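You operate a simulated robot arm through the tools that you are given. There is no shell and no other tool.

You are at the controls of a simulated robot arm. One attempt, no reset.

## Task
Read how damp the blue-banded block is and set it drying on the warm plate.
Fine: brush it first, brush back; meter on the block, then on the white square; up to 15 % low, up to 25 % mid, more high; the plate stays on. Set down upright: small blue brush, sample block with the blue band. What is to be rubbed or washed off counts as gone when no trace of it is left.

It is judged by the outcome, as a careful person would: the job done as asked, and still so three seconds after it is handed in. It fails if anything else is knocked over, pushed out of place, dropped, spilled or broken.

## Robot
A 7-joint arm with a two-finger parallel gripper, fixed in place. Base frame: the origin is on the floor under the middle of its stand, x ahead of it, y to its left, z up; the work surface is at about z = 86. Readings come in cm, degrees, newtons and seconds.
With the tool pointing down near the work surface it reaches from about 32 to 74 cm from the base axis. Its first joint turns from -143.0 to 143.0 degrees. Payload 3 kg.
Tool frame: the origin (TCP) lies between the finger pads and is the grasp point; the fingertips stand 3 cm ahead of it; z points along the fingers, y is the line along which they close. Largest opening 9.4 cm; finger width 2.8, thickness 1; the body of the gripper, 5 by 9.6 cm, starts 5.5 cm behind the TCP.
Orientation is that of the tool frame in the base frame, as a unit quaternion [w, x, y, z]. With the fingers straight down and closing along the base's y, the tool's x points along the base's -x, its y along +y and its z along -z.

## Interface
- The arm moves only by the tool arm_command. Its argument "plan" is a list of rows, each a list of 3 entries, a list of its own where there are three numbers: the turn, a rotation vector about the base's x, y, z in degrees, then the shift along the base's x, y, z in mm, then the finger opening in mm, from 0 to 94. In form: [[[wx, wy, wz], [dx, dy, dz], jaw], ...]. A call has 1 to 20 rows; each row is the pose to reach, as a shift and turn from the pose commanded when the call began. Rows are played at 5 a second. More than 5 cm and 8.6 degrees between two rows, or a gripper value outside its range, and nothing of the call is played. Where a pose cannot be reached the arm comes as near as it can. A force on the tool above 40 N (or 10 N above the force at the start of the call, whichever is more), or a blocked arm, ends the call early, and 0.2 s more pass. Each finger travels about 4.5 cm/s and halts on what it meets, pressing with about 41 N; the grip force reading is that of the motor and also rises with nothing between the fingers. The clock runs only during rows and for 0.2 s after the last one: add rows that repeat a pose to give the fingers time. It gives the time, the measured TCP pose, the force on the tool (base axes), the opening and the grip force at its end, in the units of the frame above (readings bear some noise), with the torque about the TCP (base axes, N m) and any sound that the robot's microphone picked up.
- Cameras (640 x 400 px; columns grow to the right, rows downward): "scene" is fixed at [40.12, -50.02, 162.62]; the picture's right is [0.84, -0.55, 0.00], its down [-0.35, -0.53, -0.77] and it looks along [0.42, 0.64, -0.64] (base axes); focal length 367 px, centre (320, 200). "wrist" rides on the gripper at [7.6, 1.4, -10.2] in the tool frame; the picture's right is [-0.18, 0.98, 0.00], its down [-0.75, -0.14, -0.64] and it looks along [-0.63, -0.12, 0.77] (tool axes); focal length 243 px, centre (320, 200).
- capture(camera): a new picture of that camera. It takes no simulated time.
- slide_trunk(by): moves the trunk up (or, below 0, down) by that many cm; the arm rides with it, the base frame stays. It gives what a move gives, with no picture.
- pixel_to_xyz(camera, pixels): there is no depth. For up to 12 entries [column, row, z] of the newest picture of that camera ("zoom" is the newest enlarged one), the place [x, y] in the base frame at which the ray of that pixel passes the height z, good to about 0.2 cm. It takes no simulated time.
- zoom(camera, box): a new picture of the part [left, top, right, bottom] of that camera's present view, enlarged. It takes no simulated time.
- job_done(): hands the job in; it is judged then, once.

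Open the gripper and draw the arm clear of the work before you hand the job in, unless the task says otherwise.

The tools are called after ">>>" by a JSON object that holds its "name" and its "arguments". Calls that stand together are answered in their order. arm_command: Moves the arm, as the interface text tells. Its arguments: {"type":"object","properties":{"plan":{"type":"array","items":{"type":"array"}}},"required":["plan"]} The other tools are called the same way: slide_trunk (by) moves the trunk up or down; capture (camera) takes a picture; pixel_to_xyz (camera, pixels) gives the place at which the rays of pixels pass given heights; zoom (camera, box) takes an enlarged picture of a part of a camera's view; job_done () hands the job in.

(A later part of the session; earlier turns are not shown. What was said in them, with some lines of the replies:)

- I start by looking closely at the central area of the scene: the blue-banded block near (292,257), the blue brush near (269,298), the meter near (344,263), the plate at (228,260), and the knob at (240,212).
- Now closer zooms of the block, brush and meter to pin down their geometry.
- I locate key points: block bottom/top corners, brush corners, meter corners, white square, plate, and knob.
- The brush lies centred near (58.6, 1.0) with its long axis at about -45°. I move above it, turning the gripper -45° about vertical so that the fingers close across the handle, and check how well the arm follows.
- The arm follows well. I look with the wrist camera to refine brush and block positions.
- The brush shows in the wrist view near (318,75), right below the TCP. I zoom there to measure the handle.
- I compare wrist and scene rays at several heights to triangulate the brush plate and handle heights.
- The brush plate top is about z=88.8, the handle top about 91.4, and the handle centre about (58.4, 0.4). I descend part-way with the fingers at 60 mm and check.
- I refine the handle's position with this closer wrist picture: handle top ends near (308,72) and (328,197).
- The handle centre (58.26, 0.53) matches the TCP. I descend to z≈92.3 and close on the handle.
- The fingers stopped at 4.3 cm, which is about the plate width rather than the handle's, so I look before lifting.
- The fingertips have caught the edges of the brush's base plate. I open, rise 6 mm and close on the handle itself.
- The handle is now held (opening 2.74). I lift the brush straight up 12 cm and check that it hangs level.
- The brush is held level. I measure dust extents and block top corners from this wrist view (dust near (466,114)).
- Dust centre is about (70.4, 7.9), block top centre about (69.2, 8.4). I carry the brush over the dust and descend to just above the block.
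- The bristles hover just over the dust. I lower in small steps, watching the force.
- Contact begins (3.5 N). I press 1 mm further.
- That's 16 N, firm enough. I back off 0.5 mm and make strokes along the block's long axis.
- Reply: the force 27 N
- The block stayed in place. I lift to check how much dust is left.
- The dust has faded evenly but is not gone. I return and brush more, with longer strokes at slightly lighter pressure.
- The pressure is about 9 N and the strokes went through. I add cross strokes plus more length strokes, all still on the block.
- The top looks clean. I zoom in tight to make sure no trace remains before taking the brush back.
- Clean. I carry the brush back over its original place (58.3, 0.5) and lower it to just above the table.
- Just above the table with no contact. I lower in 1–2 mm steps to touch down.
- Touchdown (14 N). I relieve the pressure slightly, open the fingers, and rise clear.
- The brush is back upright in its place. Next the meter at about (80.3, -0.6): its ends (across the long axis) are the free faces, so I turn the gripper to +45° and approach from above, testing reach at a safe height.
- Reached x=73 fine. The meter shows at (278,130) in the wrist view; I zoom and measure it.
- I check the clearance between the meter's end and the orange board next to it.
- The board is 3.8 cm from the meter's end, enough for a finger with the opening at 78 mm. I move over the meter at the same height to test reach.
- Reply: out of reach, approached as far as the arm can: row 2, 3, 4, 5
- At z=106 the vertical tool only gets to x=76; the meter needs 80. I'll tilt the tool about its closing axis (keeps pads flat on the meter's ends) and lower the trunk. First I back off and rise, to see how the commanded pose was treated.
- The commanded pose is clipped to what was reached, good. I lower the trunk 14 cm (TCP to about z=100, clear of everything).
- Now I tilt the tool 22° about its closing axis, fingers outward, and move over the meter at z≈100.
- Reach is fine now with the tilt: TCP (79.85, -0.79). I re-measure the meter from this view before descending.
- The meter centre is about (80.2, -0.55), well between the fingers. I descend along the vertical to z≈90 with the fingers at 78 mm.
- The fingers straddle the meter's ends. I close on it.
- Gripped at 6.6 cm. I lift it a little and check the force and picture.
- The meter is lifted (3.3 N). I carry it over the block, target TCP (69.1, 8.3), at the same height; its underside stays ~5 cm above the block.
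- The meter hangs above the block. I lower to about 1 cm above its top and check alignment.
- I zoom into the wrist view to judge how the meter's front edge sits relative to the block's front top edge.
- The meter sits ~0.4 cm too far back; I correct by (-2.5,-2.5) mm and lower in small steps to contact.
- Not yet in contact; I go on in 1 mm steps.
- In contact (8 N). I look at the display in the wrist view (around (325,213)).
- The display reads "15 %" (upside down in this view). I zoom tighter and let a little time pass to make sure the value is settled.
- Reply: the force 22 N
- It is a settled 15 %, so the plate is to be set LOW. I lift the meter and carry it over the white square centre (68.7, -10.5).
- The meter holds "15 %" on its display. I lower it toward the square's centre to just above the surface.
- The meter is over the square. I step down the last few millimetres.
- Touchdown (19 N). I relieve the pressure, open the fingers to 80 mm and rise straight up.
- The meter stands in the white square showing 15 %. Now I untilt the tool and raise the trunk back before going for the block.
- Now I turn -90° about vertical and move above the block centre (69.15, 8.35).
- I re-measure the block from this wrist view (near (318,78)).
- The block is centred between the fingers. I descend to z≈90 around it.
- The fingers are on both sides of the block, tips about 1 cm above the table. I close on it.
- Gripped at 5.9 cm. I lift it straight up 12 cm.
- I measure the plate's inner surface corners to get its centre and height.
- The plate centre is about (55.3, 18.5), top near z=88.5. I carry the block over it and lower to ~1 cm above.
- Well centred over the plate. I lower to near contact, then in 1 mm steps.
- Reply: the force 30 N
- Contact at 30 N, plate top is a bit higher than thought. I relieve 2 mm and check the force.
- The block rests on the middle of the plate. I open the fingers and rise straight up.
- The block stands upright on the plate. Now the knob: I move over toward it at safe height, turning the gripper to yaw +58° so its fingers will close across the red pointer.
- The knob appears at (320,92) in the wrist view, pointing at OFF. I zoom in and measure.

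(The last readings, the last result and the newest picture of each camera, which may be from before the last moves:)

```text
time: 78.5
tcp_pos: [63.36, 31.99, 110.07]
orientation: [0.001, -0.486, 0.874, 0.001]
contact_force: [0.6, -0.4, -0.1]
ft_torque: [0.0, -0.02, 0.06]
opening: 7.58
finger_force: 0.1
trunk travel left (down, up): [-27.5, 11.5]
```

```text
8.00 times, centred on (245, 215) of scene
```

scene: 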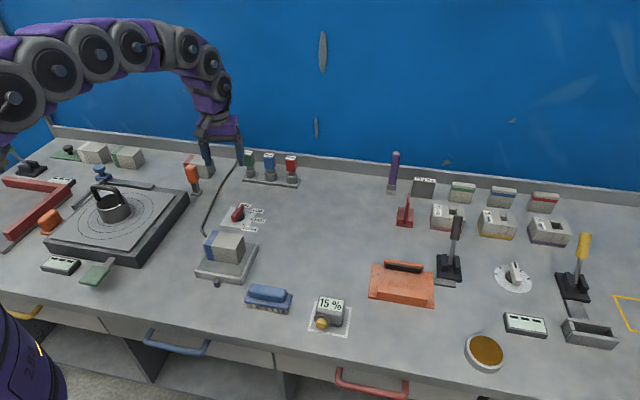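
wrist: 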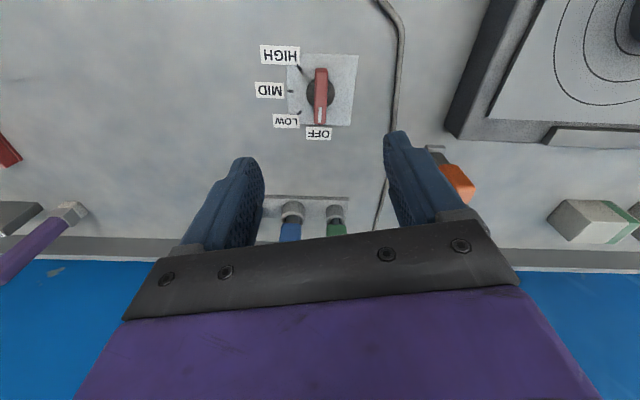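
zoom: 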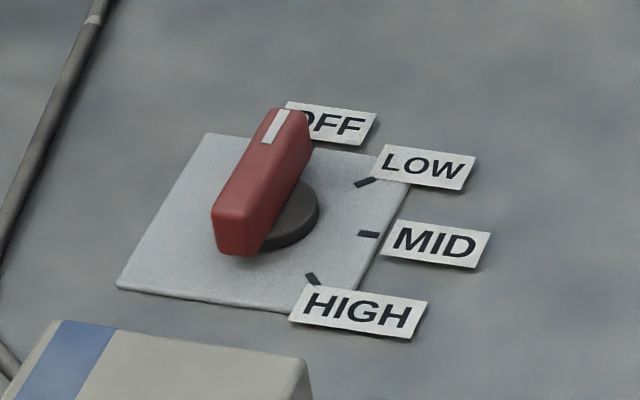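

The stops are 45° apart: OFF, then clockwise LOW, MID, HIGH. I compute positions for hub, ticks and pointer.

>>> {"name": "pixel_to_xyz", "arguments": {"camera": "wrist", "pixels": [[320.5, 92.5, 87], [299.5, 112.2, 86.3], [290.3, 90.7, 86.3], [299, 67.3, 86.3], [315.2, 68, 89], [327.8, 68, 89], [325.7, 123.5, 89], [314, 123.5, 89], [320.5, 92.5, 86.5]]}}

>>> {"name": "pixel_to_xyz", "arguments": {"camera": "scene", "pixels": [[241.3, 204, 89], [243.5, 206.5, 89], [231.5, 217.3, 89], [236, 221.5, 88], [241.3, 204, 90], [231.5, 217.3, 90], [250.5, 212.8, 86.3], [251, 219.2, 86.3], [244, 224.8, 86.3]]}}

```text
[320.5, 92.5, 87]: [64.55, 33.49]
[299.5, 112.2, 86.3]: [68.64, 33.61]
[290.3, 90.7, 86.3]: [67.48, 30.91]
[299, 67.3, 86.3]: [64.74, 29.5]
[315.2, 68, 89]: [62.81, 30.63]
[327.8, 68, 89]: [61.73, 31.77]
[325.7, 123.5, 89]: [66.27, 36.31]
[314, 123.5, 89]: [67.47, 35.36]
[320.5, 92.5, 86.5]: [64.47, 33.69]
```

```text
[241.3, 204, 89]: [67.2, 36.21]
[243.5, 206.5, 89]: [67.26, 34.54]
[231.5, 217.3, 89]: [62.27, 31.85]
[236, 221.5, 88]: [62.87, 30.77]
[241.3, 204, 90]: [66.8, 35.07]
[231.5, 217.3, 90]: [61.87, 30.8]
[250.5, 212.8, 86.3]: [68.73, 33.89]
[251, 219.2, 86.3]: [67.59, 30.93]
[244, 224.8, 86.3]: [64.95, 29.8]
```

The pointer axis is at +45° with its pivot at about (64.5, 33.5); LOW lies at 0°. I turn to yaw +45°, centre on the hub and descend to z≈98 first.

>>> {"name": "arm_command", "arguments": {"plan": [[[0, 0, -6.5], [6, 8, -20], 60], [[0, 0, -13], [12, 15, -45], 40], [[0, 0, -13], [12, 15, -75], 40], [[0, 0, -13], [12, 15, -105], 40], [[0, 0, -13], [12, 15, -120], 40], [[0, 0, -13], [12, 15, -120], 40]]}}

>>> {"name": "capture", "arguments": {"camera": "wrist"}}

>>> {"name": "zoom", "arguments": {"camera": "scene", "box": [180, 170, 292, 250]}}

```text
time: 79.9
tcp_pos: [64.34, 33.38, 98.08]
orientation: [0.0, -0.382, 0.924, 0.0]
contact_force: [0.1, -0.9, 0.5]
ft_torque: [0.01, 0.01, -0.01]
opening: 3.97
finger_force: 0.1
trunk travel left (down, up): [-27.5, 11.5]
```

```text
taken
```

wrist: 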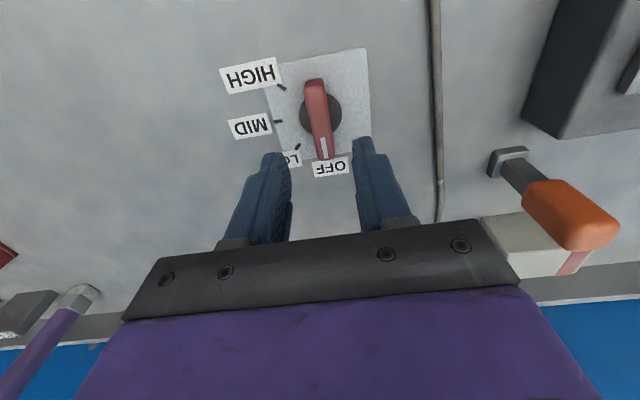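

```text
5.00 times, centred on (236, 210) of scene
```

zoom: 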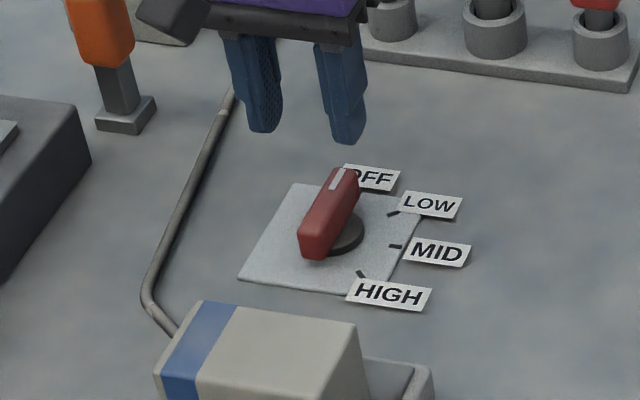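

I re-measure the pointer and hub from this closer view.

>>> {"name": "zoom", "arguments": {"camera": "wrist", "box": [260, 50, 380, 180]}}

>>> {"name": "pixel_to_xyz", "arguments": {"camera": "wrist", "pixels": [[304.5, 82, 89.3], [324, 80, 89.3], [332, 156, 89.3], [318, 158, 89.3], [321, 112, 87]]}}

```text
3.08 times, centred on (320, 115) of wrist
```

zoom: 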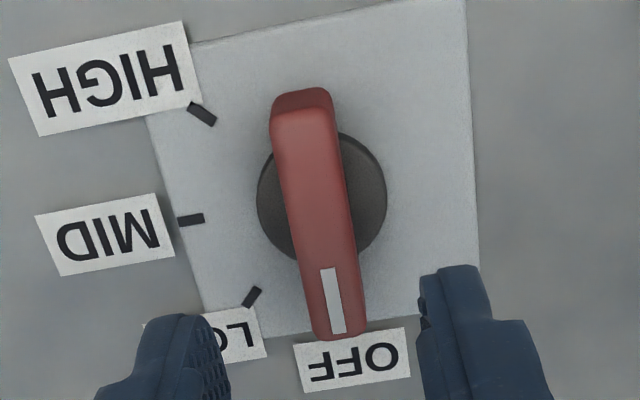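

```text
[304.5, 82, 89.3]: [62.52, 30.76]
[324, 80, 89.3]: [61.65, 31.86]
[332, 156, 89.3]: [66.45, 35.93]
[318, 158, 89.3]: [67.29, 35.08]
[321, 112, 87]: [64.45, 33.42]
```

Aligned (hub (64.45, 33.42)). I descend to z≈90.8 so that the fingertips straddle the pointer just above the hub disk.

>>> {"name": "arm_command", "arguments": {"plan": [[[0, 0, 0], [1, 0.5, -25], 40], [[0, 0, 0], [1, 0.5, -45], 40], [[0, 0, 0], [1, 0.5, -60], 40], [[0, 0, 0], [1, 0.5, -68], 40], [[0, 0, 0], [1, 0.5, -72], 40], [[0, 0, 0], [1, 0.5, -72], 40]]}}

>>> {"name": "zoom", "arguments": {"camera": "scene", "box": [196, 185, 276, 235]}}

>>> {"name": "capture", "arguments": {"camera": "wrist"}}

```text
time: 81.3
tcp_pos: [64.55, 33.55, 90.87]
orientation: [0.0, -0.383, 0.924, 0.0]
contact_force: [0.2, -1.1, 0.3]
ft_torque: [-0.01, 0.03, -0.02]
opening: 4.0
finger_force: 0.2
trunk travel left (down, up): [-27.5, 11.5]
```

```text
8.00 times, centred on (236, 210) of scene
```

zoom: 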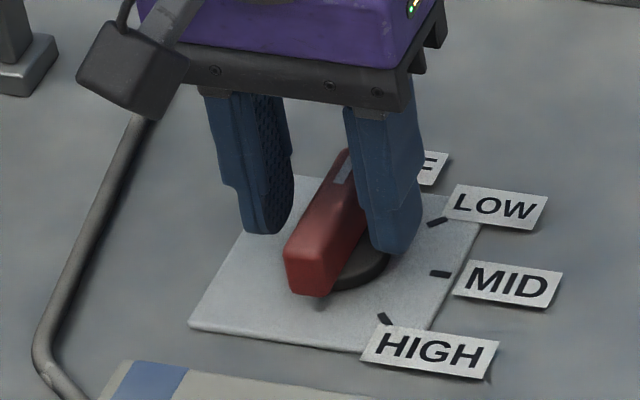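

```text
taken
```

wrist: 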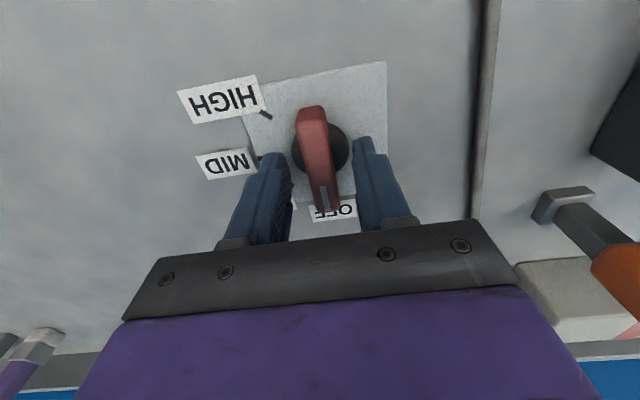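

The fingers straddle the pointer. I close on it.

>>> {"name": "arm_command", "arguments": {"plan": [[[0, 0, 0], [0, 0, 0], 25], [[0, 0, 0], [0, 0, 0], 18], [[0, 0, 0], [0, 0, 0], 12], [[0, 0, 0], [0, 0, 0], 10], [[0, 0, 0], [0, 0, 0], 10]]}}

```text
time: 82.5
tcp_pos: [64.79, 33.55, 90.92]
orientation: [0.0, -0.383, 0.924, 0.0]
contact_force: [0.2, 1.1, -0.7]
ft_torque: [-0.01, 0.07, 0.01]
opening: 1.55
finger_force: 45.2
trunk travel left (down, up): [-27.5, 11.5]
```

Gripped at 1.55 cm with almost no side force. I turn the pointer clockwise (about -45°) to LOW in small steps.

>>> {"name": "arm_command", "arguments": {"plan": [[[0, 0, -5], [0, 0, 0], 10], [[0, 0, -10], [0, 0, 0], 10], [[0, 0, -15], [0, 0, 0], 10], [[0, 0, -20], [0, 0, 0], 10], [[0, 0, -25], [0, 0, 0], 10], [[0, 0, -25], [0, 0, 0], 10]]}}

>>> {"name": "zoom", "arguments": {"camera": "scene", "box": [196, 185, 276, 235]}}

```text
time: 83.9
tcp_pos: [64.73, 33.61, 90.87]
orientation: [0.002, -0.173, 0.985, 0.001]
contact_force: [6.5, 5.7, 15.7]
ft_torque: [-0.26, 1.04, -0.01]
opening: 1.57
finger_force: 45.0
trunk travel left (down, up): [-27.5, 11.5]
```

```text
8.00 times, centred on (236, 210) of scene
```

zoom: 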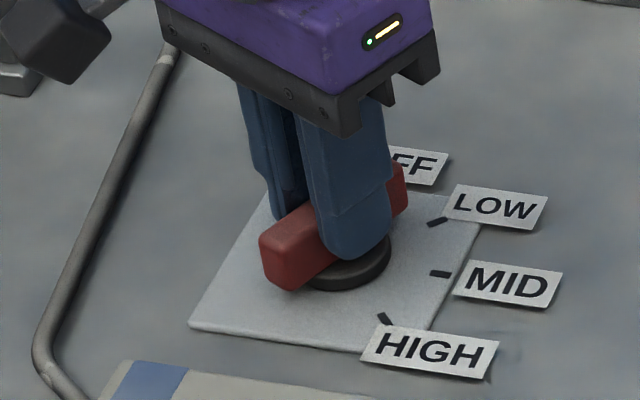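

The pointer follows (turned 25°). I turn the remaining 20° so that it points at the LOW tick.

>>> {"name": "arm_command", "arguments": {"plan": [[[0, 0, -5], [0, 0, 0], 10], [[0, 0, -10], [0, 0, 0], 10], [[0, 0, -15], [0, 0, 0], 10], [[0, 0, -20], [0, 0, 0], 10], [[0, 0, -20], [0, 0, 0], 10]]}}

>>> {"name": "zoom", "arguments": {"camera": "scene", "box": [196, 185, 276, 235]}}

>>> {"name": "capture", "arguments": {"camera": "wrist"}}

```text
time: 85.1
tcp_pos: [64.55, 33.59, 90.84]
orientation: [0.002, 0.0, 1.0, 0.001]
contact_force: [6.3, 4.8, 13.8]
ft_torque: [0.18, -1.35, 0.02]
opening: 1.59
finger_force: 45.0
trunk travel left (down, up): [-27.5, 11.5]
```

```text
8.00 times, centred on (236, 210) of scene
```

zoom: 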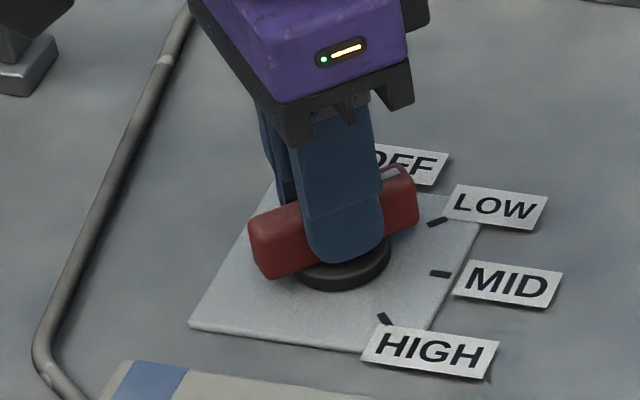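

```text
taken
```

wrist: 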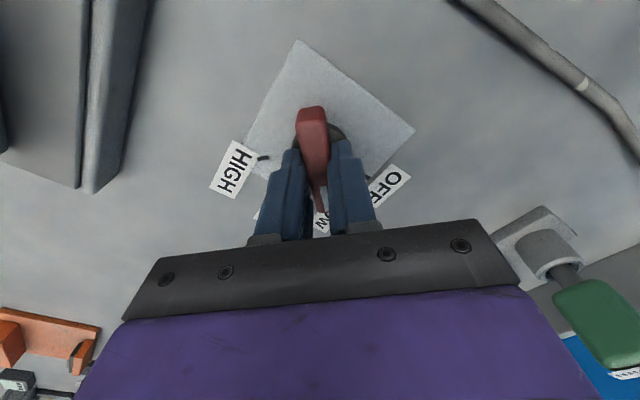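

The pointer now aims at LOW. I open the fingers slightly and rise straight off to check.

>>> {"name": "arm_command", "arguments": {"plan": [[[0, 0, 0], [0, 0, 0], 25], [[0, 0, 0], [0, 0, 0], 38], [[0, 0, 0], [0, 0, 0], 38], [[0, 0, 0], [0, 0, 20], 38], [[0, 0, 0], [0, 0, 50], 38], [[0, 0, 0], [0, 0, 90], 38], [[0, 0, 0], [0, 0, 130], 38], [[0, 0, 0], [0, 0, 170], 38], [[0, 0, 0], [0, 0, 170], 38]]}}

>>> {"name": "zoom", "arguments": {"camera": "scene", "box": [196, 185, 276, 235]}}

>>> {"name": "capture", "arguments": {"camera": "wrist"}}

```text
time: 87.1
tcp_pos: [64.66, 33.53, 107.77]
orientation: [0.0, 0.0, 1.0, -0.001]
contact_force: [0.1, -0.2, -0.5]
ft_torque: [0.01, 0.0, 0.02]
opening: 3.81
finger_force: 0.0
trunk travel left (down, up): [-27.5, 11.5]
```

```text
8.00 times, centred on (236, 210) of scene
```

zoom: 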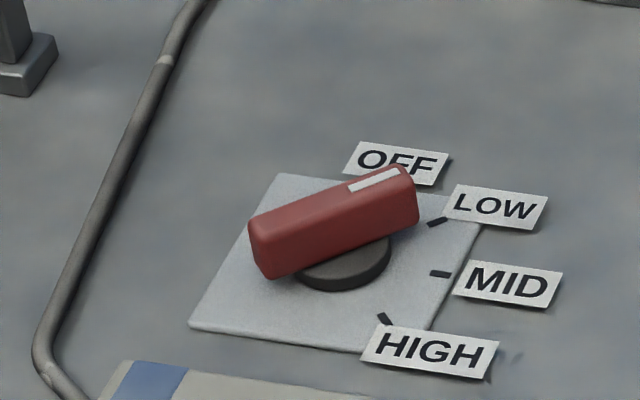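

```text
taken
```

wrist: 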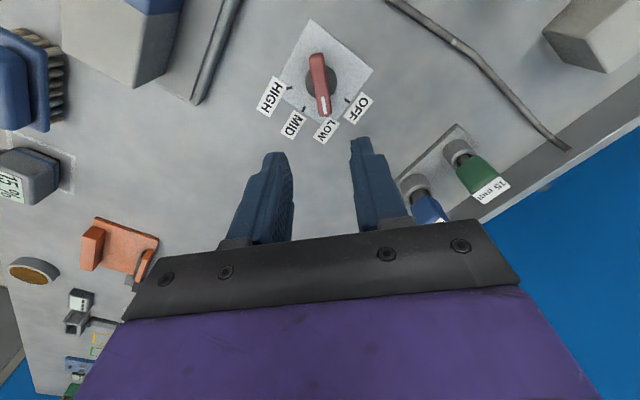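

The wrist view shows the pointer over the LOW label; I zoom to check the angle against the tick.

>>> {"name": "zoom", "arguments": {"camera": "wrist", "box": [250, 15, 390, 150]}}

>>> {"name": "zoom", "arguments": {"camera": "scene", "box": [170, 215, 298, 305]}}

>>> {"name": "pixel_to_xyz", "arguments": {"camera": "wrist", "pixels": [[317, 54, 89.2], [325, 114, 89.2], [321, 82, 87]]}}

```text
2.96 times, centred on (320, 82) of wrist
```

zoom: 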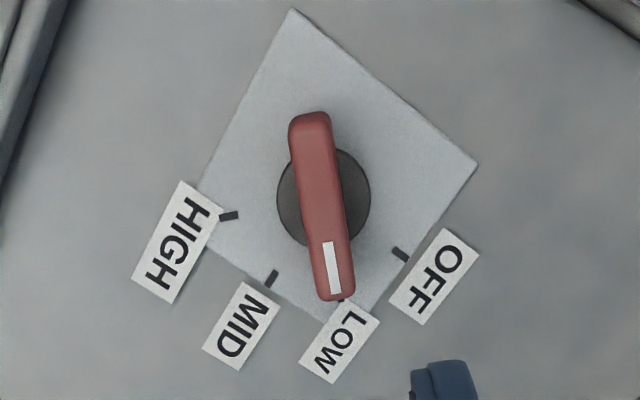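

```text
4.44 times, centred on (234, 260) of scene
```

zoom: 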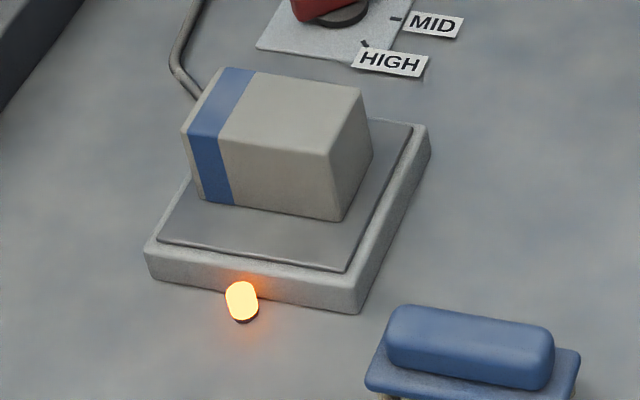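

```text
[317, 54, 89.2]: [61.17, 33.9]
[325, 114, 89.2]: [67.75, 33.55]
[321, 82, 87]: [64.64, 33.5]
```

The lamp on the plate is lit, the pointer sits on LOW, and the block stands upright on the plate. I open the gripper and draw the arm up and clear, then check the whole scene.

>>> {"name": "arm_command", "arguments": {"plan": [[[0, 0, 0], [0, 0, 40], 60], [[0, 0, 0], [-10, -10, 80], 80], [[0, 0, 0], [-30, -30, 115], 94], [[0, 0, 0], [-60, -55, 140], 94], [[0, 0, 0], [-90, -80, 160], 94], [[0, 0, 0], [-120, -105, 180], 94], [[0, 0, 0], [-120, -105, 180], 94]]}}

>>> {"name": "capture", "arguments": {"camera": "scene"}}

>>> {"name": "zoom", "arguments": {"camera": "scene", "box": [180, 190, 372, 340]}}

```text
time: 88.7
tcp_pos: [52.79, 22.93, 125.86]
orientation: [-0.001, 0.0, 1.0, 0.0]
contact_force: [-0.1, 0.3, -1.2]
ft_torque: [-0.01, 0.01, -0.02]
opening: 9.42
finger_force: 0.0
trunk travel left (down, up): [-27.5, 11.5]
```

```text
taken
```

scene: 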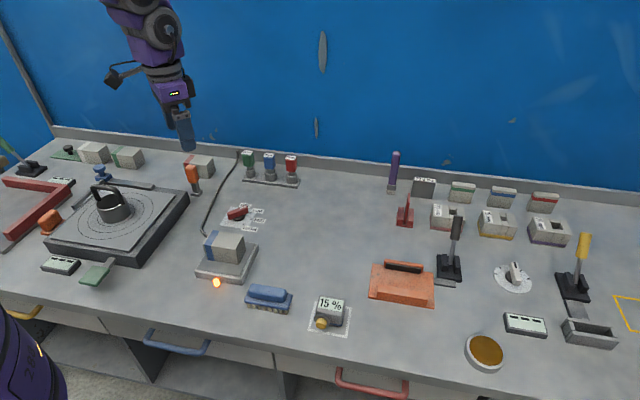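

```text
2.67 times, centred on (276, 265) of scene
```

zoom: 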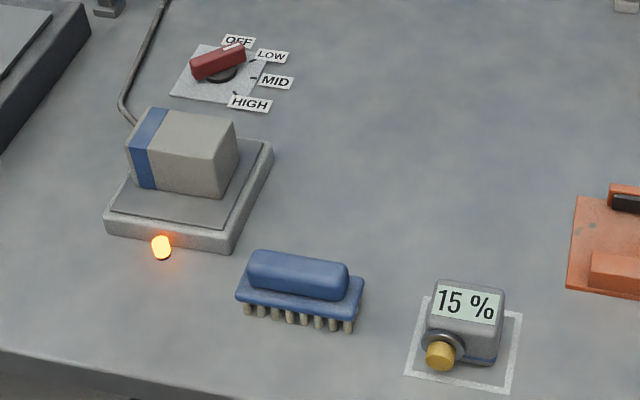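

Everything is in place. One last close look at the block's top and the meter in the square.

>>> {"name": "zoom", "arguments": {"camera": "scene", "box": [196, 222, 260, 262]}}

>>> {"name": "zoom", "arguments": {"camera": "scene", "box": [300, 290, 364, 340]}}

```text
10.00 times, centred on (228, 242) of scene
```

zoom: 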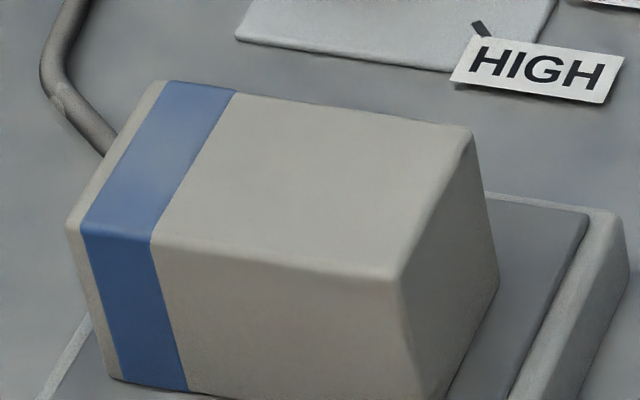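

```text
8.00 times, centred on (332, 315) of scene
```

zoom: 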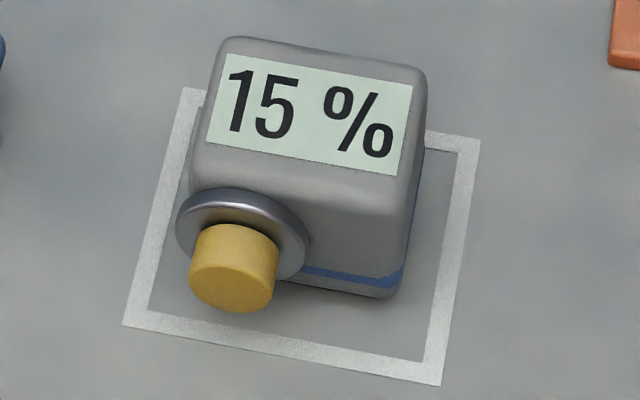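

The block's top is clean, the meter reads 15 % inside the white square, and the brush is back upright. The block is on the lit plate, the knob is at LOW, and the arm is clear with the gripper open, so I hand in the job.

>>> {"name": "job_done", "arguments": {}}

```text
The job is handed in.
```

The blue-banded block reads 15 % damp, so it is now drying on the warm plate at LOW. The job is handed in.

- **Block:** I brushed its top until no dust showed, then set it upright in the middle of the plate.
- **Brush:** it is back upright in its original place.
- **Meter:** the reading stayed at 15 % while it was on the block. It now stands in the white square and still shows 15 %.
- **Plate:** the knob points at LOW, the lamp is lit, and I left it on.

In the last pictures nothing else on the bench looked moved or knocked over. The gripper was open and the arm clear of the work.
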